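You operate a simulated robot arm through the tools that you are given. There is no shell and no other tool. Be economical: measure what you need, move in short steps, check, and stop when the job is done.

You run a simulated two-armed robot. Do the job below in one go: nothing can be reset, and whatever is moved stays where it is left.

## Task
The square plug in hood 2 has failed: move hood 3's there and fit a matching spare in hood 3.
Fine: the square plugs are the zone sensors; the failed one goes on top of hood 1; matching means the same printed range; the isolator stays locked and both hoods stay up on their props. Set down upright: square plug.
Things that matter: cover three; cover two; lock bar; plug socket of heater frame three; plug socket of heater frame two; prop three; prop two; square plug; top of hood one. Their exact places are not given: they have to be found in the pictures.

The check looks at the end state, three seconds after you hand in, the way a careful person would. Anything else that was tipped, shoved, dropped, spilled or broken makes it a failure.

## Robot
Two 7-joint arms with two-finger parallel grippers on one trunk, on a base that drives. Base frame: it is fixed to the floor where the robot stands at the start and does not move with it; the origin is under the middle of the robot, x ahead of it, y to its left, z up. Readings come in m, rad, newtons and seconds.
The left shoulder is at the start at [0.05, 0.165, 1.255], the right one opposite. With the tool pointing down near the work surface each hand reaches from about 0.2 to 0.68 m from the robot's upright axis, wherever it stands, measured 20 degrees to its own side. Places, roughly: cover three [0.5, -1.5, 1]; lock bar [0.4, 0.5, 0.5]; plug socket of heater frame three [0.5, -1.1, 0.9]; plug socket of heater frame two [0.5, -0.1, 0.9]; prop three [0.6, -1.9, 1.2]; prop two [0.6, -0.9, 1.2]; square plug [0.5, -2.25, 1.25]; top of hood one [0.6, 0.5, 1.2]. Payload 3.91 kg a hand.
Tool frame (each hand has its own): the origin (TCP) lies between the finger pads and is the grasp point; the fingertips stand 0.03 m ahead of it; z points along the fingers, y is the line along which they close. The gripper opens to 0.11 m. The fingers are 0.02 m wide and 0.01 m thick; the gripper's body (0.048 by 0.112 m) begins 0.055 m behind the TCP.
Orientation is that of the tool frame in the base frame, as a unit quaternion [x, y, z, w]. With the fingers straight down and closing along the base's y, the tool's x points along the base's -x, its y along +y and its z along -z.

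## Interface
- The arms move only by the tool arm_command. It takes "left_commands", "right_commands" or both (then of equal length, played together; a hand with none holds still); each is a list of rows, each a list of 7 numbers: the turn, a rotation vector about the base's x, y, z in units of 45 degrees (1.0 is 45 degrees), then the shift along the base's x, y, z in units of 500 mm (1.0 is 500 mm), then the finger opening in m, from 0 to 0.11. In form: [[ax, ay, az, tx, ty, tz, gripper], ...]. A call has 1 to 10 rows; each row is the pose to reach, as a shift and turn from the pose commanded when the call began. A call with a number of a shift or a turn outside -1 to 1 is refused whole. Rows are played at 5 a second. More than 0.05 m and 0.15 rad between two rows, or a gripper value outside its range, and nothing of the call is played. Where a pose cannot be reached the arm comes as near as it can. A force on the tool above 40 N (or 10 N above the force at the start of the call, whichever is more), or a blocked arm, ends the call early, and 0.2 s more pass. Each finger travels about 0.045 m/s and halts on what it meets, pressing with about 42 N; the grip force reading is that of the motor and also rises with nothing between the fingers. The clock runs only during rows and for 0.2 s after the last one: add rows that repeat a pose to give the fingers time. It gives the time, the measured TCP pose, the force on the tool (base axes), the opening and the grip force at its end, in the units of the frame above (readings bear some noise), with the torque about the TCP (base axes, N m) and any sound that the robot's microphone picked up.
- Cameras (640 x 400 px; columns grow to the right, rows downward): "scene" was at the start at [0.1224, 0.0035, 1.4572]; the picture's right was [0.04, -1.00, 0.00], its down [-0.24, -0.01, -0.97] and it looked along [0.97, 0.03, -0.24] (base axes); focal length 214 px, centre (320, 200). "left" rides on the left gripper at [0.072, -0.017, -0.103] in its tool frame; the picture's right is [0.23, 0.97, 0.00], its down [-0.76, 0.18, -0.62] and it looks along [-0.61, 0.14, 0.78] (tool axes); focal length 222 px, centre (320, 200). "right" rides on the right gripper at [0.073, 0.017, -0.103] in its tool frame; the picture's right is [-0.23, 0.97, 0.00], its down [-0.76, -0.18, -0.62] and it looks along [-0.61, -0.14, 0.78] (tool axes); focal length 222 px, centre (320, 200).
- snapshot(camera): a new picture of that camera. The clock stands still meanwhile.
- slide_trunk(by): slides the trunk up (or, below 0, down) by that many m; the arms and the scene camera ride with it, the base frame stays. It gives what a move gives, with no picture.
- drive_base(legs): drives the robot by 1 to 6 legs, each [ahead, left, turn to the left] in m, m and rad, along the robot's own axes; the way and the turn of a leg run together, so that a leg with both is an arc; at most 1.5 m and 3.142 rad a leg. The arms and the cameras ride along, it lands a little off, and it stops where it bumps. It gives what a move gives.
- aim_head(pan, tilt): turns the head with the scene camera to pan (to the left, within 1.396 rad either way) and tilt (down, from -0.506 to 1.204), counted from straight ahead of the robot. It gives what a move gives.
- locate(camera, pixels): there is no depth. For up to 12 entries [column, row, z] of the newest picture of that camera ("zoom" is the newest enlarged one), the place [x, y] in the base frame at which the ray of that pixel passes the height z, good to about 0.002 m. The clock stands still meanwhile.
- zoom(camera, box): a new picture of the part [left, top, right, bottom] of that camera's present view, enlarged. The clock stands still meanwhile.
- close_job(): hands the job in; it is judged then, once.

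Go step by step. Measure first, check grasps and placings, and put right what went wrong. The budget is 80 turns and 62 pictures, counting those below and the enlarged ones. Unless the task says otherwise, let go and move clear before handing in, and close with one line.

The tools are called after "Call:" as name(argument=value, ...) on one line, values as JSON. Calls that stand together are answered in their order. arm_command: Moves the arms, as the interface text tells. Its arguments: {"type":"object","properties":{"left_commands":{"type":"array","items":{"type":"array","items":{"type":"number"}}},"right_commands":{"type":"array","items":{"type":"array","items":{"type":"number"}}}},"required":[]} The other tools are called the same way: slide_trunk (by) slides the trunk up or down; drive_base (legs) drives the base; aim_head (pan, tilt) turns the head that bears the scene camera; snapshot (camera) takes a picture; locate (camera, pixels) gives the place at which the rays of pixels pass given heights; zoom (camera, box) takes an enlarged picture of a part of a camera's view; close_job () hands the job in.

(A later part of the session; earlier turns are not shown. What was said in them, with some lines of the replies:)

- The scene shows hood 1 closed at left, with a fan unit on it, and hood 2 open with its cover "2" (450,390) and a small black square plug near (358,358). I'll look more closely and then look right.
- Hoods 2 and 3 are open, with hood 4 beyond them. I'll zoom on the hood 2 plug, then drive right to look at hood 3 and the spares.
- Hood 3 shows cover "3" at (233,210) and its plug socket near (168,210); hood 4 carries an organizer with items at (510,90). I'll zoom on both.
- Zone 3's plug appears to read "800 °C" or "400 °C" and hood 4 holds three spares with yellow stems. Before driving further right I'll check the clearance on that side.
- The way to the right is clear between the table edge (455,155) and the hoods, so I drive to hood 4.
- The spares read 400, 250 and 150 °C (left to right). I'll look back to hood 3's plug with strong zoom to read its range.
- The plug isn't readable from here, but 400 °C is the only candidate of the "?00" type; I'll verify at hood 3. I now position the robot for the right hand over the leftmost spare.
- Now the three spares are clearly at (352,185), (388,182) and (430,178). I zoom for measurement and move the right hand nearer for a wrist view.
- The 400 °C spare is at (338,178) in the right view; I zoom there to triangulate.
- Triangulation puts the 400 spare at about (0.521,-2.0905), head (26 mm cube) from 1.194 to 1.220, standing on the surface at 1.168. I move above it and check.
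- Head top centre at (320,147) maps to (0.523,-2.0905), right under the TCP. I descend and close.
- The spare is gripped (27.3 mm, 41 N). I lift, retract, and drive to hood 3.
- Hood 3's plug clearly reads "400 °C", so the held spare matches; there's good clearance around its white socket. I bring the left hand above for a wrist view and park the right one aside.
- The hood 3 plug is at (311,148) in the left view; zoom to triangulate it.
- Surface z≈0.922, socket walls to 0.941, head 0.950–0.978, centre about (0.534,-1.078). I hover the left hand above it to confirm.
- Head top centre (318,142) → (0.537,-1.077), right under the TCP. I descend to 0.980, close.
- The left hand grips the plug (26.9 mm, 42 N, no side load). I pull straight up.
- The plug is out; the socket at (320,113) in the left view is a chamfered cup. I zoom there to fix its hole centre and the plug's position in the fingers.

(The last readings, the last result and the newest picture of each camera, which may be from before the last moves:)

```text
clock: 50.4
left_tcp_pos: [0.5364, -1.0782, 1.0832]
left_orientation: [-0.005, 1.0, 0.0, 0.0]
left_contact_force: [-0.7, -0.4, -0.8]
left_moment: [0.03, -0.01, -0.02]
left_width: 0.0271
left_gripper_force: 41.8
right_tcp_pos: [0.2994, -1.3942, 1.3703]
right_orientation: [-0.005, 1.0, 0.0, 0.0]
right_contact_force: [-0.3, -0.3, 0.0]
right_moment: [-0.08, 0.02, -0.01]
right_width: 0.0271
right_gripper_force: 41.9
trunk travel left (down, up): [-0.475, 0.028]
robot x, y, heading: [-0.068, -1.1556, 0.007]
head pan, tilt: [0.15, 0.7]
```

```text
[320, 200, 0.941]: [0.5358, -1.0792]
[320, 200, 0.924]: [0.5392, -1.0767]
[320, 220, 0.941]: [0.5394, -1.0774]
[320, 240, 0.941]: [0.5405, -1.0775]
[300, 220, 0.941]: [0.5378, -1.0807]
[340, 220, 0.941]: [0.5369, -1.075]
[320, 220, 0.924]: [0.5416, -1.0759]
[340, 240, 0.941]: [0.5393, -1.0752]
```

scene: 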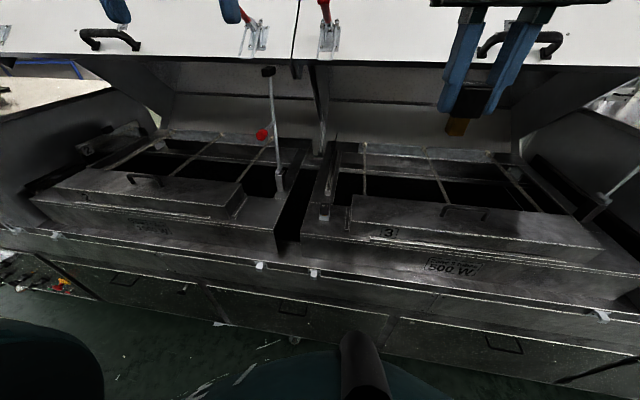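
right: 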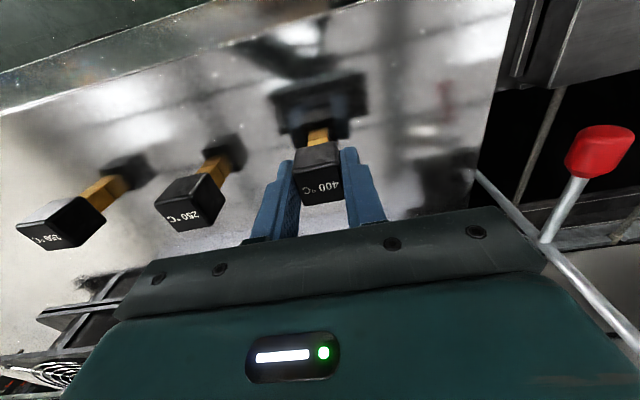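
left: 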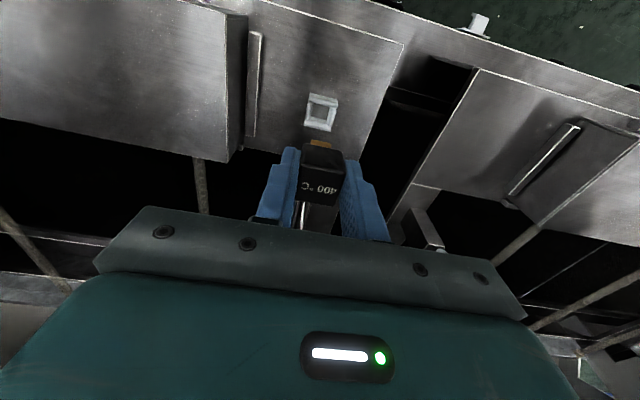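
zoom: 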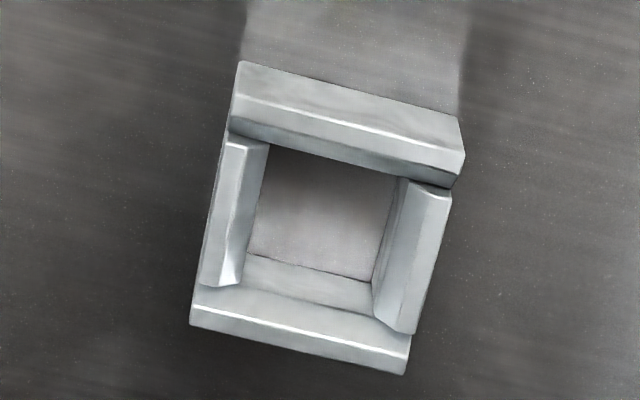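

Socket centre ≈ (0.538,-1.077), matching the grip TCP. I retract the left hand with its plug, and shift the robot left so the right hand can insert the spare.

Call:
arm_command(left_commands=[[0, 0, 0, 0, 0, 0.08, 0.015], [0, 0, 0, -0.06, 0, 0.14, 0.015], [0, 0, 0, -0.12, 0, 0.2, 0.015], [0, 0, 0, -0.18, 0.02, 0.26, 0.015], [0, 0, 0, -0.24, 0.04, 0.32, 0.015], [0, 0, 0, -0.3, 0.07, 0.38, 0.015], [0, 0, 0, -0.36, 0.1, 0.44, 0.015], [0, 0, 0, -0.42, 0.13, 0.5, 0.015], [0, 0, 0, -0.46, 0.16, 0.56, 0.015], [0, 0, 0, -0.46, 0.16, 0.56, 0.015]])

Call:
drive_base(legs=[[0.0, 0.2, -0.008]])

Call:
aim_head(pan=-0.1, tilt=0.7)

Call:
snapshot(camera="scene")

```text
clock: 52.6
left_tcp_pos: [0.3072, -0.9953, 1.3603]
left_orientation: [-0.005, 1.0, 0.0, 0.0]
left_contact_force: [0.5, -0.6, -1.0]
left_moment: [-0.02, 0.02, 0.02]
left_width: 0.0268
left_gripper_force: 41.9
right_tcp_pos: [0.3008, -1.3939, 1.3706]
right_orientation: [-0.004, 1.0, 0.001, 0.0]
right_contact_force: [0.3, 0.0, -0.8]
right_moment: [-0.02, 0.01, 0.0]
right_width: 0.0271
right_gripper_force: 42.1
trunk travel left (down, up): [-0.475, 0.028]
robot x, y, heading: [-0.0733, -1.158, 0.008]
head pan, tilt: [0.15, 0.7]
```

```text
clock: 55.0
left_tcp_pos: [0.3058, -0.7974, 1.3617]
left_orientation: [0.0, 1.0, 0.0, 0.0]
left_contact_force: [0.0, -0.1, -0.2]
left_moment: [0.0, 0.0, 0.0]
left_width: 0.0269
left_gripper_force: 41.5
right_tcp_pos: [0.2964, -1.1959, 1.3712]
right_orientation: [0.0, 1.0, 0.0, 0.0]
right_contact_force: [-0.2, -0.2, 0.2]
right_moment: [-0.02, 0.01, 0.01]
right_width: 0.0273
right_gripper_force: 42.2
trunk travel left (down, up): [-0.475, 0.028]
robot x, y, heading: [-0.0676, -0.9518, -0.004]
head pan, tilt: [0.15, 0.7]
```

```text
clock: 55.7
left_tcp_pos: [0.3062, -0.7973, 1.3602]
left_orientation: [0.0, 1.0, -0.001, -0.001]
left_contact_force: [-0.7, 0.0, -0.9]
left_moment: [-0.01, 0.01, 0.01]
left_width: 0.0272
left_gripper_force: 41.7
right_tcp_pos: [0.2966, -1.1974, 1.3699]
right_orientation: [-0.001, 1.0, 0.001, 0.001]
right_contact_force: [0.2, 0.0, -1.1]
right_moment: [0.0, 0.01, -0.01]
right_width: 0.0274
right_gripper_force: 42.1
trunk travel left (down, up): [-0.475, 0.028]
robot x, y, heading: [-0.0652, -0.9551, 0.002]
head pan, tilt: [-0.099, 0.7]
```

```text
30 pictures are left
```

scene: 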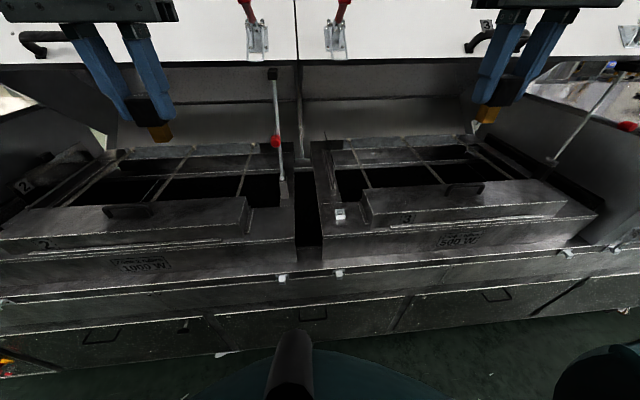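

Hood 3's socket is empty at (340,214). I bring the right hand with the spare above it.

Call:
arm_command(right_commands=[[0, 0, 0, 0.04, 0.05, -0.05, 0.015], [0, 0, 0, 0.09, 0.1, -0.1, 0.015], [0, 0, 0, 0.14, 0.15, -0.15, 0.015], [0, 0, 0, 0.2, 0.19, -0.21, 0.015], [0, 0, 0, 0.26, 0.22, -0.27, 0.015], [0, 0, 0, 0.32, 0.241, -0.33, 0.015], [0, 0, 0, 0.38, 0.241, -0.4, 0.015], [0, 0, 0, 0.44, 0.241, -0.47, 0.015], [0, 0, 0, 0.482, 0.241, -0.54, 0.015], [0, 0, 0, 0.482, 0.241, -0.54, 0.015]])

Call:
snapshot(camera="right")

Call:
zoom(camera="right", box=[280, 90, 376, 200])

Call:
locate(camera="zoom", pixels=[[320, 100, 0.941], [300, 100, 0.941], [340, 100, 0.941], [320, 80, 0.941], [320, 120, 0.941], [320, 60, 0.941], [320, 150, 0.941]])

```text
clock: 57.9
left_tcp_pos: [0.3055, -0.7968, 1.3617]
left_orientation: [0.0, 1.0, 0.0, 0.0]
left_contact_force: [-0.6, 0.1, -1.3]
left_moment: [0.02, 0.02, -0.01]
left_width: 0.0267
left_gripper_force: 42.4
right_tcp_pos: [0.5399, -1.0765, 1.102]
right_orientation: [-0.001, 1.0, 0.001, 0.0]
right_contact_force: [-0.8, 0.1, -1.2]
right_moment: [-0.02, -0.04, 0.01]
right_width: 0.0273
right_gripper_force: 41.9
trunk travel left (down, up): [-0.475, 0.028]
robot x, y, heading: [-0.0709, -0.9548, -0.001]
head pan, tilt: [-0.099, 0.7]
```

```text
29 pictures are left
```

right: 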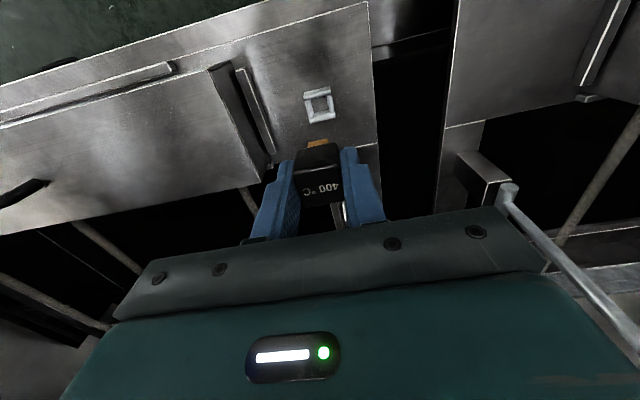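

```text
3.64 times, centred on (328, 145) of right
```

zoom: 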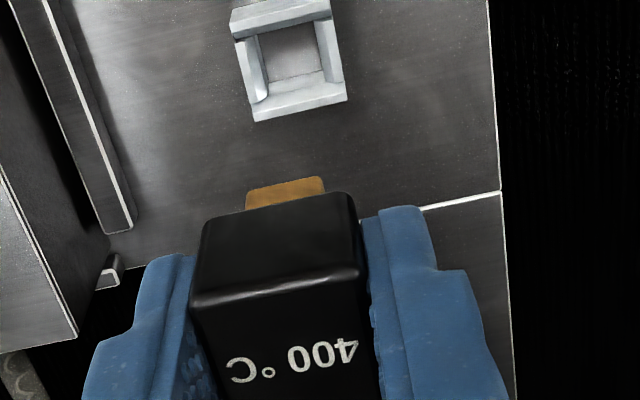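

```text
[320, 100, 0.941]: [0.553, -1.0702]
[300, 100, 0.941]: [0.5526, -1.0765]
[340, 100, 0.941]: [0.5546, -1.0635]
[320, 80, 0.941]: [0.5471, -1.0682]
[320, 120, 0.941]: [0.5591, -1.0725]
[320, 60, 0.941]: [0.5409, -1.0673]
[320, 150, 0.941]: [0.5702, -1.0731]
```

Socket rim centre (291,62) in zoom → (0.540,-1.0765), equal to the TCP. I lower the spare gently.

Call:
arm_command(right_commands=[[0, 0, 0, 0, 0, -0.06, 0.015], [0, 0, 0, 0, 0, -0.12, 0.015], [0, 0, 0, 0, 0, -0.16, 0.015], [0, 0, 0, 0, 0, -0.18, 0.015], [0, 0, 0, 0, 0, -0.195, 0.015], [0, 0, 0, 0, 0, -0.21, 0.015], [0, 0, 0, 0, 0, -0.22, 0.015], [0, 0, 0, 0, 0, -0.228, 0.015], [0, 0, 0, 0, 0, -0.234, 0.015], [0, 0, 0, 0, 0, -0.238, 0.015]])

Call:
snapshot(camera="right")

```text
clock: 60.1
left_tcp_pos: [0.3058, -0.7974, 1.3604]
left_orientation: [0.0, 1.0, 0.001, 0.0]
left_contact_force: [-0.1, 0.3, -0.9]
left_moment: [-0.04, -0.03, 0.01]
left_width: 0.0268
left_gripper_force: 41.8
right_tcp_pos: [0.5383, -1.0749, 0.9815]
right_orientation: [0.0, 1.0, 0.002, 0.002]
right_contact_force: [4.8, 0.7, 1.1]
right_moment: [0.0, -0.25, -0.02]
right_width: 0.027
right_gripper_force: 42.0
trunk travel left (down, up): [-0.475, 0.028]
robot x, y, heading: [-0.0687, -0.9586, -0.001]
head pan, tilt: [-0.099, 0.7]
```

```text
27 pictures are left
```

right: 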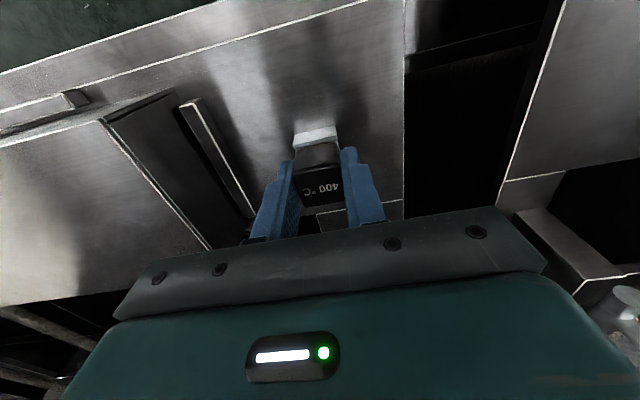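

The stem is in the socket with only 4.8 N side force and no bottoming force yet. I lower a few more millimetres to bottom it.

Call:
arm_command(right_commands=[[0, 0, 0, 0, 0, -0.004, 0.015], [0, 0, 0, 0, 0, -0.008, 0.015], [0, 0, 0, 0, 0, -0.008, 0.015]])

```text
clock: 60.9
left_tcp_pos: [0.3071, -0.7973, 1.3596]
left_orientation: [-0.001, 1.0, 0.0, 0.0]
left_contact_force: [0.3, 0.3, -0.4]
left_moment: [0.04, 0.01, 0.01]
left_width: 0.0266
left_gripper_force: 42.0
right_tcp_pos: [0.5364, -1.0763, 0.9764]
right_orientation: [-0.001, 1.0, 0.001, 0.0]
right_contact_force: [6.0, 0.0, 0.4]
right_moment: [-0.02, -0.3, 0.03]
right_width: 0.0271
right_gripper_force: 41.5
trunk travel left (down, up): [-0.475, 0.028]
robot x, y, heading: [-0.069, -0.9545, -0.002]
head pan, tilt: [-0.099, 0.7]
```

Call:
arm_command(right_commands=[[0, 0, 0, 0, 0, -0.002, 0.015], [0, 0, 0, 0, 0, -0.004, 0.015], [0, 0, 0, 0, 0, -0.006, 0.015], [0, 0, 0, 0, 0, -0.006, 0.015]])

Call:
zoom(camera="scene", box=[310, 170, 374, 230])

```text
clock: 61.9
left_tcp_pos: [0.3041, -0.797, 1.3611]
left_orientation: [-0.001, 1.0, 0.0, 0.001]
left_contact_force: [0.5, -0.5, -0.3]
left_moment: [-0.04, -0.02, 0.02]
left_width: 0.0268
left_gripper_force: 41.6
right_tcp_pos: [0.5371, -1.0771, 0.976]
right_orientation: [0.0, 1.0, 0.001, 0.002]
right_contact_force: [4.0, -3.3, 15.3]
right_moment: [-0.1, -0.13, 0.03]
right_width: 0.0269
right_gripper_force: 41.9
trunk travel left (down, up): [-0.475, 0.028]
robot x, y, heading: [-0.0695, -0.9531, 0.003]
head pan, tilt: [-0.099, 0.7]
```

```text
6.67 times, centred on (342, 200) of scene
```

zoom: 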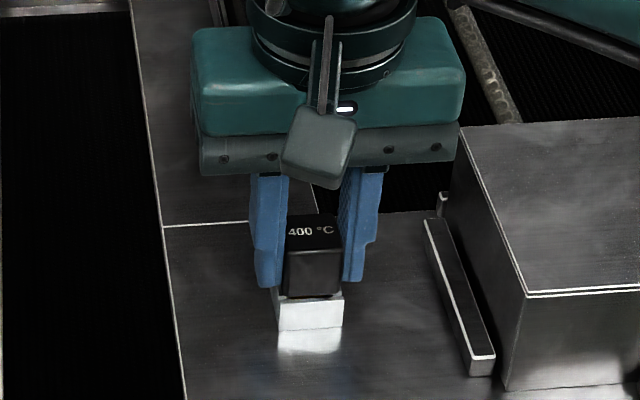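

It's bottomed (15 N up) and looks seated like the original. I release, rise and retract.

Call:
arm_command(right_commands=[[0, 0, 0, 0, 0, 0.004, 0.03], [0, 0, 0, 0, 0, 0.004, 0.045], [0, 0, 0, 0, 0, 0.004, 0.055], [0, 0, 0, 0, 0, 0.004, 0.055], [0, 0, 0, 0, 0, 0.05, 0.055], [0, 0, 0, 0, 0, 0.13, 0.055], [0, 0, 0, 0, 0, 0.2, 0.055], [0, 0, 0, 0, 0, 0.2, 0.055]])

Call:
zoom(camera="right", box=[270, 80, 370, 160])

Call:
arm_command(right_commands=[[0, 0, 0, -0.06, 0, 0.06, 0.055], [0, 0, 0, -0.12, -0.02, 0.12, 0.055], [0, 0, 0, -0.18, -0.06, 0.18, 0.055], [0, 0, 0, -0.24, -0.1, 0.24, 0.055], [0, 0, 0, -0.3, -0.14, 0.3, 0.055], [0, 0, 0, -0.36, -0.17, 0.36, 0.055], [0, 0, 0, -0.42, -0.19, 0.42, 0.055], [0, 0, 0, -0.46, -0.2, 0.48, 0.055], [0, 0, 0, -0.46, -0.2, 0.54, 0.055], [0, 0, 0, -0.46, -0.2, 0.54, 0.055]])

Call:
zoom(camera="scene", box=[310, 170, 374, 230])

```text
clock: 63.7
left_tcp_pos: [0.3064, -0.7975, 1.3594]
left_orientation: [0.0, 1.0, 0.0, 0.0]
left_contact_force: [0.0, 1.0, -0.8]
left_moment: [0.0, 0.01, 0.02]
left_width: 0.0269
left_gripper_force: 42.0
right_tcp_pos: [0.537, -1.0774, 1.0749]
right_orientation: [0.0, 1.0, 0.0, 0.0]
right_contact_force: [0.3, 0.6, 0.9]
right_moment: [-0.01, -0.01, 0.02]
right_width: 0.0551
right_gripper_force: 0.0
trunk travel left (down, up): [-0.475, 0.028]
robot x, y, heading: [-0.0693, -0.9572, -0.002]
head pan, tilt: [-0.099, 0.7]
```

```text
5.00 times, centred on (320, 120) of right
```

zoom: 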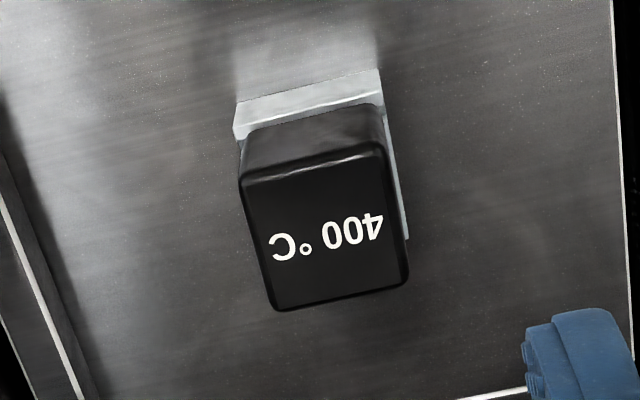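

```text
clock: 65.9
left_tcp_pos: [0.3066, -0.7984, 1.3605]
left_orientation: [0.0, 1.0, 0.0, 0.0]
left_contact_force: [-0.2, -1.1, -1.1]
left_moment: [0.05, -0.01, 0.0]
left_width: 0.0271
left_gripper_force: 41.8
right_tcp_pos: [0.3102, -1.1785, 1.3453]
right_orientation: [0.0, 1.0, 0.002, 0.0]
right_contact_force: [0.2, 0.3, -0.5]
right_moment: [0.0, 0.02, 0.05]
right_width: 0.055
right_gripper_force: 0.0
trunk travel left (down, up): [-0.475, 0.028]
robot x, y, heading: [-0.0717, -0.9553, 0.002]
head pan, tilt: [-0.099, 0.7]
```

```text
6.67 times, centred on (342, 200) of scene
```

zoom: 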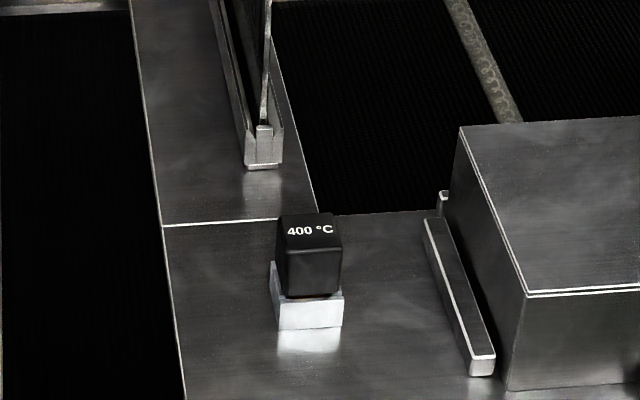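

The spare is properly seated in hood 3. I drive left to hood 2.

Call:
drive_base(legs=[[0.0, 0.98, 0.0]])

Call:
aim_head(pan=0.0, tilt=0.6)

Call:
snapshot(camera="scene")

```text
clock: 74.9
left_tcp_pos: [0.306, 0.1903, 1.3614]
left_orientation: [0.0, 1.0, 0.0, 0.0]
left_contact_force: [-0.8, -0.6, -1.2]
left_moment: [-0.01, -0.02, 0.0]
left_width: 0.027
left_gripper_force: 42.0
right_tcp_pos: [0.3093, -0.19, 1.3448]
right_orientation: [0.001, 1.0, 0.0, 0.001]
right_contact_force: [0.2, -0.4, -0.3]
right_moment: [0.02, 0.01, -0.02]
right_width: 0.0551
right_gripper_force: 0.1
trunk travel left (down, up): [-0.475, 0.028]
robot x, y, heading: [-0.0702, 0.0352, -0.001]
head pan, tilt: [-0.099, 0.7]
```

```text
clock: 75.6
left_tcp_pos: [0.3059, 0.1904, 1.3607]
left_orientation: [0.0, 1.0, 0.001, 0.0]
left_contact_force: [0.0, -0.4, -0.7]
left_moment: [0.02, -0.02, -0.02]
left_width: 0.0271
left_gripper_force: 41.9
right_tcp_pos: [0.3083, -0.1885, 1.3443]
right_orientation: [0.001, 1.0, 0.001, 0.0]
right_contact_force: [-0.7, 0.4, 0.4]
right_moment: [-0.01, -0.04, -0.03]
right_width: 0.0551
right_gripper_force: 0.0
trunk travel left (down, up): [-0.475, 0.028]
robot x, y, heading: [-0.0685, 0.036, 0.005]
head pan, tilt: [0.0, 0.6]
```

```text
23 pictures are left
```

scene: 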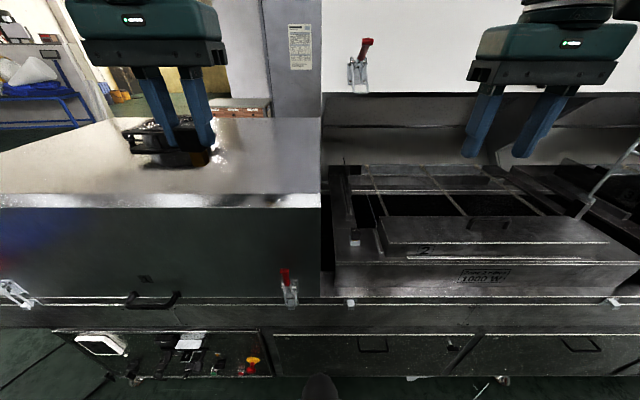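

The hood 2 plug is visible at (354,238). I bring the right hand above its expected place (0.538,-0.077) with fingers open.

Call:
arm_command(right_commands=[[0, 0, 0, 0.05, 0.04, -0.05, 0.055], [0, 0, 0, 0.1, 0.08, -0.1, 0.055], [0, 0, 0, 0.15, 0.12, -0.15, 0.055], [0, 0, 0, 0.2, 0.16, -0.2, 0.055], [0, 0, 0, 0.25, 0.19, -0.26, 0.055], [0, 0, 0, 0.31, 0.21, -0.32, 0.055], [0, 0, 0, 0.37, 0.22, -0.38, 0.055], [0, 0, 0, 0.43, 0.22, -0.44, 0.055], [0, 0, 0, 0.46, 0.22, -0.53, 0.055], [0, 0, 0, 0.46, 0.22, -0.53, 0.055]])

Call:
snapshot(camera="right")

Call:
zoom(camera="right", box=[270, 80, 370, 160])

Call:
locate(camera="zoom", pixels=[[320, 200, 0.978], [320, 250, 0.978], [370, 200, 0.978], [320, 150, 0.978], [270, 250, 0.978], [320, 200, 0.941], [320, 100, 0.922]])

```text
clock: 77.8
left_tcp_pos: [0.3054, 0.1915, 1.3608]
left_orientation: [0.0, 1.0, 0.0, 0.001]
left_contact_force: [-0.5, 0.1, -0.9]
left_moment: [0.0, 0.0, -0.04]
left_width: 0.0266
left_gripper_force: 42.0
right_tcp_pos: [0.5384, -0.0813, 1.081]
right_orientation: [0.001, 1.0, 0.001, -0.001]
right_contact_force: [-0.2, -0.7, -1.0]
right_moment: [0.01, 0.0, 0.02]
right_width: 0.0549
right_gripper_force: 0.0
trunk travel left (down, up): [-0.475, 0.028]
robot x, y, heading: [-0.068, 0.0314, -0.001]
head pan, tilt: [0.0, 0.6]
```

```text
22 pictures are left
```

right: 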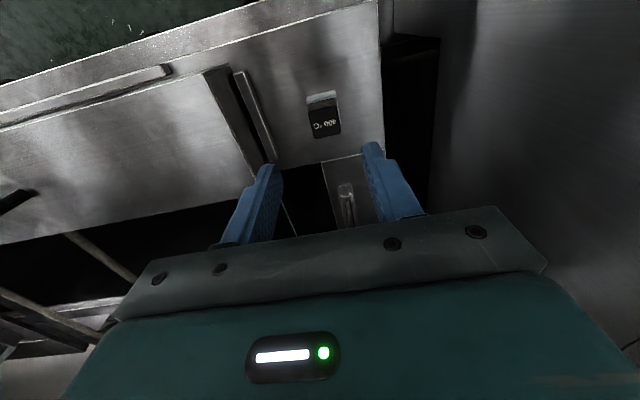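

```text
5.00 times, centred on (320, 120) of right
```

zoom: 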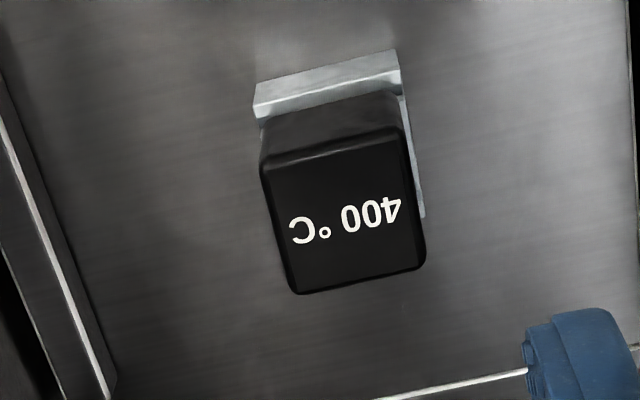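

```text
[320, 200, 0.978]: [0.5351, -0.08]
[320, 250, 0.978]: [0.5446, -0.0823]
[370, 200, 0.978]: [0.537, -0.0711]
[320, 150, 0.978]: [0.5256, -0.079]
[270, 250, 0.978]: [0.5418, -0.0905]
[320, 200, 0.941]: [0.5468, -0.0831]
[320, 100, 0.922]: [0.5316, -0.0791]
```

Plug top centre (347,214) → (0.538,-0.0757). I correct y by +5.5 mm, descend and grip.

Call:
arm_command(right_commands=[[0, 0, 0, 0, 0.011, -0.06, 0.055], [0, 0, 0, 0, 0.011, -0.13, 0.055], [0, 0, 0, 0, 0.011, -0.18, 0.055], [0, 0, 0, 0, 0.011, -0.202, 0.055], [0, 0, 0, 0, 0.011, -0.202, 0.04], [0, 0, 0, 0, 0.011, -0.202, 0.03], [0, 0, 0, 0, 0.011, -0.202, 0.015], [0, 0, 0, 0, 0.011, -0.202, 0.015], [0, 0, 0, 0, 0.011, -0.202, 0.015]])

```text
clock: 79.8
left_tcp_pos: [0.3075, 0.1895, 1.3607]
left_orientation: [0.0, 1.0, 0.0, 0.0]
left_contact_force: [1.0, 0.3, -0.8]
left_moment: [0.0, -0.04, -0.02]
left_width: 0.027
left_gripper_force: 42.1
right_tcp_pos: [0.538, -0.0754, 0.9799]
right_orientation: [0.002, 1.0, 0.001, 0.0]
right_contact_force: [-0.1, -2.6, -1.5]
right_moment: [-0.17, 0.02, 0.01]
right_width: 0.0269
right_gripper_force: 42.3
trunk travel left (down, up): [-0.475, 0.028]
robot x, y, heading: [-0.0726, 0.0322, -0.0]
head pan, tilt: [0.0, 0.6]
```

Gripped at (0.538,-0.0754). I pull it straight up, then retract.

Call:
arm_command(right_commands=[[0, 0, 0, 0, 0, 0.02, 0.015], [0, 0, 0, 0, 0, 0.04, 0.015], [0, 0, 0, 0, 0, 0.07, 0.015], [0, 0, 0, 0, 0, 0.12, 0.015], [0, 0, 0, 0, 0, 0.2, 0.015], [0, 0, 0, 0, 0, 0.2, 0.015]])

Call:
zoom(camera="right", box=[260, 80, 380, 200])

Call:
locate(camera="zoom", pixels=[[320, 100, 0.941], [300, 100, 0.941], [320, 80, 0.941], [320, 60, 0.941], [300, 80, 0.941], [340, 80, 0.941]])

Call:
arm_command(right_commands=[[0, 0, 0, 0, 0, 0.08, 0.015], [0, 0, 0, -0.05, -0.02, 0.16, 0.015], [0, 0, 0, -0.11, -0.05, 0.22, 0.015], [0, 0, 0, -0.17, -0.08, 0.28, 0.015], [0, 0, 0, -0.23, -0.12, 0.34, 0.015], [0, 0, 0, -0.29, -0.16, 0.4, 0.015], [0, 0, 0, -0.35, -0.2, 0.46, 0.015], [0, 0, 0, -0.4, -0.24, 0.52, 0.015], [0, 0, 0, -0.44, -0.27, 0.57, 0.015], [0, 0, 0, -0.44, -0.27, 0.57, 0.015]])

```text
clock: 81.2
left_tcp_pos: [0.3069, 0.1905, 1.3611]
left_orientation: [0.0, 1.0, 0.0, 0.0]
left_contact_force: [-0.5, 0.3, -1.0]
left_moment: [0.0, -0.02, 0.0]
left_width: 0.0268
left_gripper_force: 41.9
right_tcp_pos: [0.5405, -0.0754, 1.0796]
right_orientation: [0.001, 1.0, 0.002, 0.0]
right_contact_force: [-0.2, -0.4, -1.3]
right_moment: [0.04, -0.03, 0.03]
right_width: 0.0274
right_gripper_force: 42.0
trunk travel left (down, up): [-0.475, 0.028]
robot x, y, heading: [-0.0702, 0.0328, 0.002]
head pan, tilt: [0.0, 0.6]
```

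```text
3.33 times, centred on (320, 140) of right
```

zoom: 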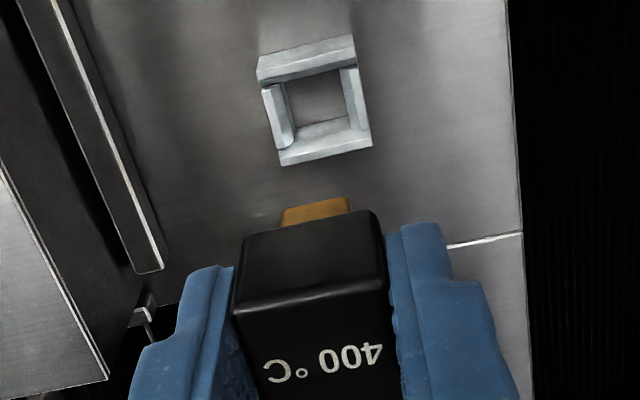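

```text
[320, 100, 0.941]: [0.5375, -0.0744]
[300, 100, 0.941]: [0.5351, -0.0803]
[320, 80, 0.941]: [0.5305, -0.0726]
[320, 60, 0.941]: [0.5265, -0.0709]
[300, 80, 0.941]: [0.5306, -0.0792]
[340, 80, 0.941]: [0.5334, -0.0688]
```

```text
clock: 83.4
left_tcp_pos: [0.3064, 0.1909, 1.361]
left_orientation: [0.0, 1.0, -0.001, 0.0]
left_contact_force: [-0.1, 0.2, -1.0]
left_moment: [-0.03, 0.03, 0.01]
left_width: 0.027
left_gripper_force: 42.8
right_tcp_pos: [0.32, -0.2103, 1.3643]
right_orientation: [0.001, 1.0, 0.001, 0.001]
right_contact_force: [0.0, -0.1, -0.9]
right_moment: [-0.01, -0.02, -0.03]
right_width: 0.0272
right_gripper_force: 41.8
trunk travel left (down, up): [-0.475, 0.028]
robot x, y, heading: [-0.0692, 0.0353, -0.002]
head pan, tilt: [0.0, 0.6]
```

The failed plug is out; empty socket centre (316,106) → (0.5385,-0.076). I shift the robot right so the left hand can insert without crossing hood 1.

Call:
drive_base(legs=[[0.0, -0.27, 0.0]])

```text
clock: 86.4
left_tcp_pos: [0.3065, -0.0797, 1.3604]
left_orientation: [0.0, 1.0, 0.0, 0.0]
left_contact_force: [-0.2, -0.5, -1.2]
left_moment: [-0.02, 0.02, 0.01]
left_width: 0.0268
left_gripper_force: 41.7
right_tcp_pos: [0.3194, -0.4824, 1.3655]
right_orientation: [0.001, 1.0, 0.001, 0.0]
right_contact_force: [1.0, 0.6, -0.9]
right_moment: [0.04, 0.03, -0.01]
right_width: 0.0271
right_gripper_force: 41.4
trunk travel left (down, up): [-0.475, 0.028]
robot x, y, heading: [-0.0671, -0.2371, -0.001]
head pan, tilt: [0.0, 0.6]
```

Call:
arm_command(left_commands=[[0, 0, 0, 0.05, 0.007, -0.06, 0.015], [0, 0, 0, 0.1, 0.007, -0.12, 0.015], [0, 0, 0, 0.15, 0.007, -0.18, 0.015], [0, 0, 0, 0.2, 0.007, -0.24, 0.015], [0, 0, 0, 0.25, 0.007, -0.3, 0.015], [0, 0, 0, 0.3, 0.007, -0.36, 0.015], [0, 0, 0, 0.36, 0.007, -0.42, 0.015], [0, 0, 0, 0.42, 0.007, -0.48, 0.015], [0, 0, 0, 0.464, 0.007, -0.54, 0.015], [0, 0, 0, 0.464, 0.007, -0.54, 0.015]])

Call:
zoom(camera="left", box=[260, 80, 380, 200])

Call:
locate(camera="zoom", pixels=[[320, 100, 0.941], [300, 100, 0.941], [340, 100, 0.941], [320, 80, 0.941], [320, 120, 0.941], [320, 140, 0.941]])

```text
clock: 88.6
left_tcp_pos: [0.5373, -0.0758, 1.0924]
left_orientation: [0.0, 1.0, 0.0, 0.001]
left_contact_force: [0.3, 0.1, 1.0]
left_moment: [0.04, 0.04, 0.02]
left_width: 0.027
left_gripper_force: 42.7
right_tcp_pos: [0.3186, -0.4806, 1.3657]
right_orientation: [0.001, 1.0, 0.0, 0.0]
right_contact_force: [-0.4, 0.3, -0.2]
right_moment: [0.0, 0.03, -0.03]
right_width: 0.0271
right_gripper_force: 41.6
trunk travel left (down, up): [-0.475, 0.028]
robot x, y, heading: [-0.0642, -0.2365, -0.001]
head pan, tilt: [0.0, 0.6]
```

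```text
3.33 times, centred on (320, 140) of left
```

zoom: 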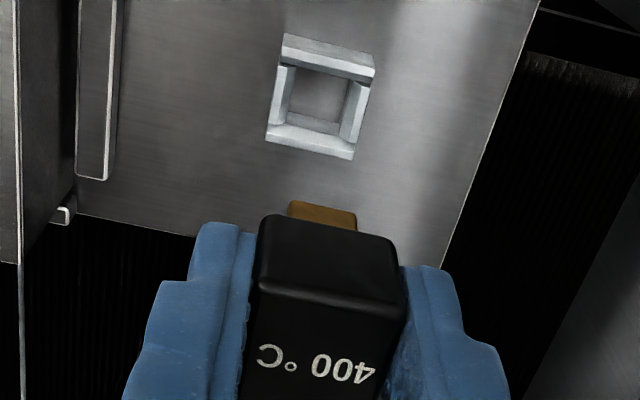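

```text
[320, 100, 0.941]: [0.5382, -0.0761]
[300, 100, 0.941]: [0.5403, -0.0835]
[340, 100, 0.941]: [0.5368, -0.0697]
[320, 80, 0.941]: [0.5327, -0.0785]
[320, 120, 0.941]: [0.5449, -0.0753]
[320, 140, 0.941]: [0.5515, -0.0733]
```

Rim centre (319,104) → (0.539,-0.076); aligned. I lower the plug gently.

Call:
arm_command(left_commands=[[0, 0, 0, 0.002, 0, -0.05, 0.015], [0, 0, 0, 0.002, 0, -0.1, 0.015], [0, 0, 0, 0.002, 0, -0.14, 0.015], [0, 0, 0, 0.002, 0, -0.165, 0.015], [0, 0, 0, 0.002, 0, -0.18, 0.015], [0, 0, 0, 0.002, 0, -0.195, 0.015], [0, 0, 0, 0.002, 0, -0.207, 0.015], [0, 0, 0, 0.002, 0, -0.215, 0.015], [0, 0, 0, 0.002, 0, -0.222, 0.015], [0, 0, 0, 0.002, 0, -0.222, 0.015]])

Call:
arm_command(left_commands=[[0, 0, 0, 0, 0, -0.002, 0.015], [0, 0, 0, 0, 0, -0.004, 0.015], [0, 0, 0, 0, 0, -0.004, 0.015]])

```text
clock: 90.8
left_tcp_pos: [0.5371, -0.0762, 0.9806]
left_orientation: [0.0, 1.0, 0.0, 0.001]
left_contact_force: [-7.3, 0.1, 5.0]
left_moment: [0.0, 0.31, 0.0]
left_width: 0.0269
left_gripper_force: 42.5
right_tcp_pos: [0.317, -0.4808, 1.3658]
right_orientation: [0.002, 1.0, 0.001, 0.0]
right_contact_force: [0.0, -0.2, -1.5]
right_moment: [0.01, -0.03, 0.0]
right_width: 0.0272
right_gripper_force: 41.8
trunk travel left (down, up): [-0.475, 0.028]
robot x, y, heading: [-0.0715, -0.2363, 0.002]
head pan, tilt: [0.0, 0.6]
```

```text
clock: 91.6
left_tcp_pos: [0.5376, -0.0767, 0.9807]
left_orientation: [0.0, 1.0, -0.001, 0.002]
left_contact_force: [-6.3, 1.7, 19.2]
left_moment: [0.1, 0.29, 0.0]
left_width: 0.0269
left_gripper_force: 42.1
right_tcp_pos: [0.3169, -0.4804, 1.3665]
right_orientation: [0.0, 1.0, 0.001, 0.001]
right_contact_force: [-0.2, 0.1, -1.0]
right_moment: [0.01, 0.01, 0.02]
right_width: 0.0272
right_gripper_force: 42.4
trunk travel left (down, up): [-0.475, 0.028]
robot x, y, heading: [-0.069, -0.2366, 0.006]
head pan, tilt: [0.0, 0.6]
```

It's bottomed at TCP z=0.9807 with 19 N, matching the original seat height. I release, rise and look.

Call:
arm_command(left_commands=[[0, 0, 0, 0, 0, 0.004, 0.03], [0, 0, 0, 0, 0, 0.004, 0.045], [0, 0, 0, 0, 0, 0.004, 0.055], [0, 0, 0, 0, 0, 0.004, 0.055], [0, 0, 0, 0, 0, 0.05, 0.055], [0, 0, 0, 0, 0, 0.13, 0.055], [0, 0, 0, 0, 0, 0.2, 0.055], [0, 0, 0, 0, 0, 0.2, 0.055]])

Call:
zoom(camera="left", box=[270, 80, 370, 160])

Call:
arm_command(left_commands=[[0, 0, 0, -0.04, 0, 0.06, 0.055], [0, 0, 0, -0.08, 0, 0.12, 0.055], [0, 0, 0, -0.14, 0, 0.18, 0.055], [0, 0, 0, -0.2, 0, 0.24, 0.055], [0, 0, 0, -0.26, 0, 0.3, 0.055], [0, 0, 0, -0.32, 0, 0.36, 0.055], [0, 0, 0, -0.38, 0, 0.42, 0.055], [0, 0, 0, -0.44, 0, 0.48, 0.055], [0, 0, 0, -0.48, 0, 0.55, 0.055], [0, 0, 0, -0.48, 0, 0.55, 0.055]])

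Call:
drive_base(legs=[[0.0, 0.62, 0.0]])

Call:
aim_head(pan=-0.2, tilt=0.6)

Call:
snapshot(camera="scene")

```text
clock: 93.4
left_tcp_pos: [0.538, -0.0753, 1.077]
left_orientation: [0.0, 1.0, 0.001, 0.0]
left_contact_force: [-0.1, 0.4, 0.2]
left_moment: [-0.02, 0.0, 0.01]
left_width: 0.0548
left_gripper_force: 0.0
right_tcp_pos: [0.3192, -0.4793, 1.366]
right_orientation: [0.001, 1.0, 0.002, 0.0]
right_contact_force: [0.4, -0.1, -0.7]
right_moment: [0.02, 0.0, 0.0]
right_width: 0.0271
right_gripper_force: 41.7
trunk travel left (down, up): [-0.475, 0.028]
robot x, y, heading: [-0.0703, -0.2362, 0.006]
head pan, tilt: [0.0, 0.6]
```

```text
5.00 times, centred on (320, 120) of left
```

zoom: 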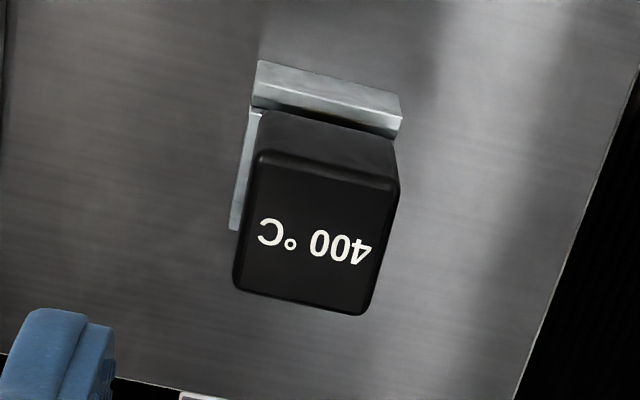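

```text
clock: 95.6
left_tcp_pos: [0.2982, -0.0775, 1.3514]
left_orientation: [0.0, 1.0, 0.0, 0.0]
left_contact_force: [0.8, -0.3, 0.2]
left_moment: [0.0, 0.02, -0.01]
left_width: 0.0549
left_gripper_force: 0.1
right_tcp_pos: [0.3198, -0.4801, 1.3658]
right_orientation: [0.001, 1.0, 0.001, 0.0]
right_contact_force: [0.0, -0.8, -0.1]
right_moment: [-0.04, 0.01, 0.02]
right_width: 0.027
right_gripper_force: 42.4
trunk travel left (down, up): [-0.475, 0.028]
robot x, y, heading: [-0.0704, -0.2354, -0.004]
head pan, tilt: [0.0, 0.6]
```

```text
clock: 101.4
left_tcp_pos: [0.3013, 0.5285, 1.3526]
left_orientation: [0.003, 1.0, 0.0, 0.0]
left_contact_force: [0.1, 0.2, -0.2]
left_moment: [0.01, -0.01, 0.06]
left_width: 0.055
left_gripper_force: 0.0
right_tcp_pos: [0.3185, 0.126, 1.3649]
right_orientation: [0.003, 1.0, 0.001, 0.0]
right_contact_force: [0.1, 0.1, -0.7]
right_moment: [0.02, -0.03, -0.03]
right_width: 0.027
right_gripper_force: 42.0
trunk travel left (down, up): [-0.475, 0.028]
robot x, y, heading: [-0.0682, 0.3741, -0.002]
head pan, tilt: [0.0, 0.6]
```

```text
clock: 102.1
left_tcp_pos: [0.3009, 0.528, 1.3526]
left_orientation: [0.003, 1.0, 0.0, 0.0]
left_contact_force: [-0.3, -0.1, -0.2]
left_moment: [-0.01, -0.01, 0.0]
left_width: 0.055
left_gripper_force: 0.1
right_tcp_pos: [0.3188, 0.1249, 1.3652]
right_orientation: [0.003, 1.0, 0.001, 0.0]
right_contact_force: [0.3, -0.2, -1.2]
right_moment: [0.0, -0.02, -0.01]
right_width: 0.0273
right_gripper_force: 41.9
trunk travel left (down, up): [-0.475, 0.028]
robot x, y, heading: [-0.0692, 0.3718, -0.006]
head pan, tilt: [-0.201, 0.6]
```

```text
17 pictures are left
```

scene: 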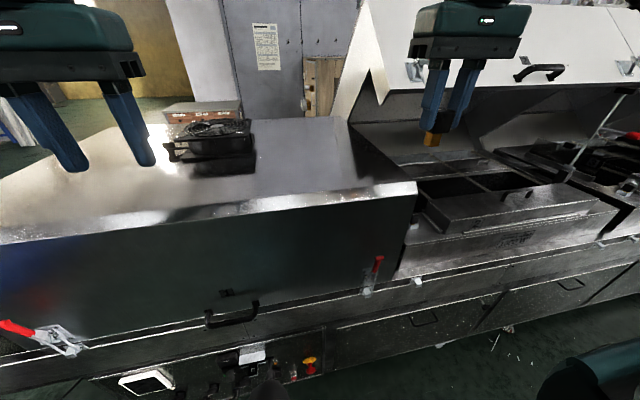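

The zone‑2 plug is seated well. Hood 1's top is free right of the fan around (330,165); I locate that area.

Call:
locate(camera="scene", pixels=[[330, 165, 1.168], [415, 185, 1.168], [350, 118, 1.168], [255, 172, 1.168], [200, 175, 1.168], [320, 200, 1.168], [320, 180, 1.168], [350, 165, 1.168]])

```text
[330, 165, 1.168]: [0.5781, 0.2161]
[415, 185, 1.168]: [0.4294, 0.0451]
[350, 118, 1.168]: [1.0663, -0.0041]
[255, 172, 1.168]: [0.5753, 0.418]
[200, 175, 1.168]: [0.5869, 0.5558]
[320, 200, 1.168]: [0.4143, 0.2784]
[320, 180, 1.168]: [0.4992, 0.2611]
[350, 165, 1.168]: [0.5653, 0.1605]
```

Target for the failed plug: (0.56, 0.22), flat and clear of the fan (nearest corner at y≈0.42). I move the right hand above it.

Call:
arm_command(right_commands=[[0, 0, 0, 0.06, 0.03, 0, 0.015], [0, 0, 0, 0.12, 0.06, 0, 0.015], [0, 0, 0, 0.18, 0.09, 0, 0.015], [0, 0, 0, 0.25, 0.12, -0.02, 0.015], [0, 0, 0, 0.32, 0.15, -0.05, 0.015], [0, 0, 0, 0.39, 0.17, -0.09, 0.015], [0, 0, 0, 0.45, 0.19, -0.14, 0.015], [0, 0, 0, 0.482, 0.19, -0.2, 0.015], [0, 0, 0, 0.482, 0.19, -0.24, 0.015], [0, 0, 0, 0.482, 0.19, -0.24, 0.015]])

Call:
snapshot(camera="right")

Call:
zoom(camera="scene", box=[280, 110, 380, 190])

```text
clock: 104.3
left_tcp_pos: [0.301, 0.5272, 1.3522]
left_orientation: [0.003, 1.0, 0.001, 0.001]
left_contact_force: [0.2, 0.4, 1.0]
left_moment: [0.01, 0.0, -0.02]
left_width: 0.0551
left_gripper_force: 0.0
right_tcp_pos: [0.5598, 0.2188, 1.2459]
right_orientation: [0.003, 1.0, 0.001, 0.001]
right_contact_force: [-0.2, 0.6, -0.5]
right_moment: [-0.01, 0.01, -0.02]
right_width: 0.027
right_gripper_force: 41.9
right hand out of reach, approached as far as the arm can: row 7, 8
trunk travel left (down, up): [-0.475, 0.028]
robot x, y, heading: [-0.0676, 0.3713, -0.007]
head pan, tilt: [-0.201, 0.6]
```

```text
16 pictures are left
```

right: 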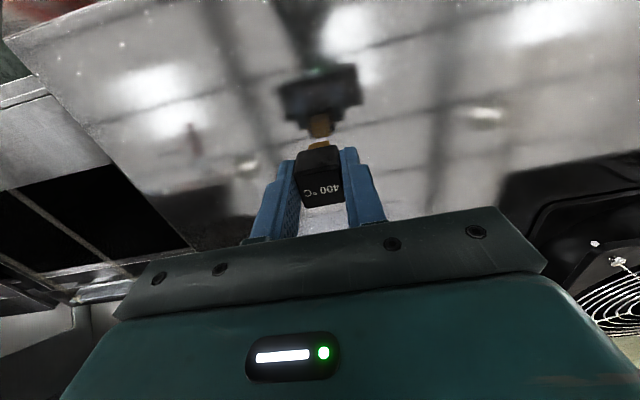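

```text
5.00 times, centred on (330, 150) of scene
```

zoom: 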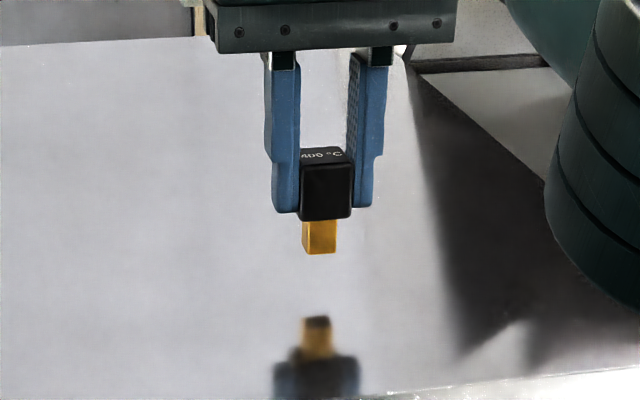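

The plug hangs about 22 mm above the top. I lower it in small steps.

Call:
arm_command(right_commands=[[0, 0, 0, 0, 0, -0.015, 0.015], [0, 0, 0, 0, 0, -0.028, 0.015], [0, 0, 0, 0, 0, -0.034, 0.015], [0, 0, 0, 0, 0, -0.037, 0.015], [0, 0, 0, 0, 0, -0.039, 0.015], [0, 0, 0, 0, 0, -0.041, 0.015], [0, 0, 0, 0, 0, -0.043, 0.015], [0, 0, 0, 0, 0, -0.043, 0.015]])

Call:
zoom(camera="scene", box=[300, 130, 360, 180])

```text
clock: 106.1
left_tcp_pos: [0.301, 0.5279, 1.3516]
left_orientation: [0.002, 1.0, 0.0, 0.0]
left_contact_force: [0.5, -0.1, 0.6]
left_moment: [0.0, 0.01, -0.01]
left_width: 0.0551
left_gripper_force: 0.2
right_tcp_pos: [0.5598, 0.2218, 1.2242]
right_orientation: [0.003, 1.0, 0.001, 0.0]
right_contact_force: [1.2, -0.2, 2.9]
right_moment: [-0.04, -0.07, 0.01]
right_width: 0.0271
right_gripper_force: 42.2
trunk travel left (down, up): [-0.475, 0.028]
robot x, y, heading: [-0.0697, 0.372, -0.005]
head pan, tilt: [-0.201, 0.6]
```

```text
8.00 times, centred on (330, 155) of scene
```

zoom: 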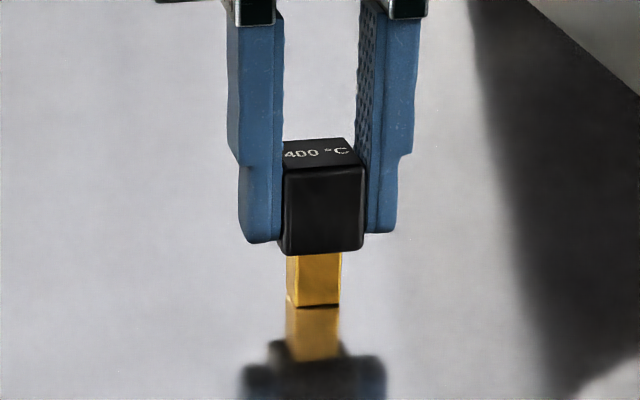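

The stem just touches the top (about 3 N). I open slowly, then rise.

Call:
arm_command(right_commands=[[0, 0, 0, 0, 0, -0.001, 0.024], [0, 0, 0, 0, 0, -0.001, 0.03], [0, 0, 0, 0, 0, -0.001, 0.04], [0, 0, 0, 0, 0, -0.001, 0.055], [0, 0, 0, 0, 0, -0.001, 0.055], [0, 0, 0, 0, 0, -0.001, 0.055], [0, 0, 0, 0, 0, 0.04, 0.055], [0, 0, 0, 0, 0, 0.1, 0.055], [0, 0, 0, 0, 0, 0.18, 0.055], [0, 0, 0, 0, 0, 0.18, 0.055]])

Call:
arm_command(right_commands=[[0, 0, 0, -0.05, 0, 0.05, 0.055], [0, 0, 0, -0.12, -0.02, 0.08, 0.055], [0, 0, 0, -0.2, -0.05, 0.1, 0.055], [0, 0, 0, -0.28, -0.08, 0.1, 0.055], [0, 0, 0, -0.36, -0.12, 0.1, 0.055], [0, 0, 0, -0.42, -0.16, 0.1, 0.055], [0, 0, 0, -0.46, -0.2, 0.1, 0.055], [0, 0, 0, -0.46, -0.2, 0.1, 0.055]])

Call:
zoom(camera="scene", box=[250, 90, 442, 230])

Call:
snapshot(camera="scene")

```text
clock: 108.3
left_tcp_pos: [0.3019, 0.5285, 1.3503]
left_orientation: [0.003, 1.0, -0.001, 0.0]
left_contact_force: [0.1, -0.4, 0.0]
left_moment: [0.0, 0.01, -0.01]
left_width: 0.055
left_gripper_force: 0.0
right_tcp_pos: [0.5414, 0.2153, 1.2996]
right_orientation: [0.003, 1.0, 0.001, 0.0]
right_contact_force: [0.0, 0.5, 0.3]
right_moment: [-0.03, 0.03, 0.01]
right_width: 0.0548
right_gripper_force: 0.1
right hand out of reach, approached as far as the arm can: row 8, 9, 10
trunk travel left (down, up): [-0.475, 0.028]
robot x, y, heading: [-0.0716, 0.3733, -0.007]
head pan, tilt: [-0.201, 0.6]
```

```text
clock: 110.1
left_tcp_pos: [0.3022, 0.5283, 1.3515]
left_orientation: [0.003, 1.0, 0.0, 0.001]
left_contact_force: [0.3, 0.2, -0.2]
left_moment: [-0.04, 0.01, -0.02]
left_width: 0.0548
left_gripper_force: 0.1
right_tcp_pos: [0.3102, 0.1148, 1.3487]
right_orientation: [0.003, 1.0, 0.001, -0.001]
right_contact_force: [-0.3, 0.4, -0.6]
right_moment: [-0.01, 0.01, 0.0]
right_width: 0.055
right_gripper_force: 0.0
trunk travel left (down, up): [-0.475, 0.028]
robot x, y, heading: [-0.0667, 0.369, -0.005]
head pan, tilt: [-0.201, 0.6]
```

```text
2.86 times, centred on (346, 160) of scene
```

zoom: 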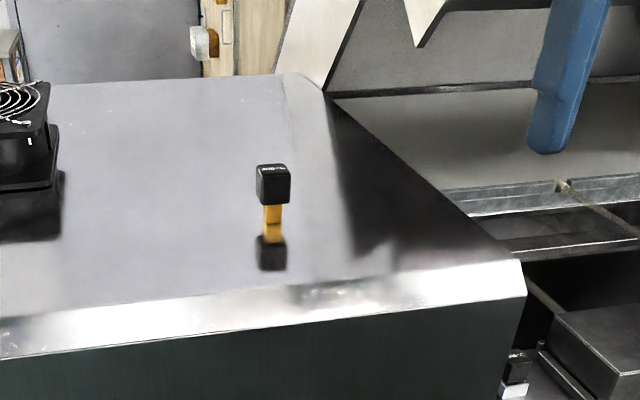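

```text
12 pictures are left
```

scene: 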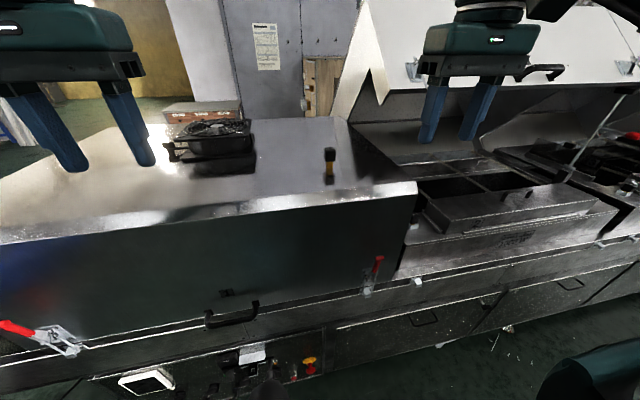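

The failed plug stands upright on hood 1 at (330,165), both hoods are still up on their props, and the hands are clear. I hand in.

Call:
close_job()

```text
The job is handed in.
```

The job is done and handed in. Hood 3's 400 °C plug is now seated in hood 2, and a matching 400 °C spare is seated in hood 3. The failed plug stands upright on hood 1, and I didn't touch the props, covers or lock bar.
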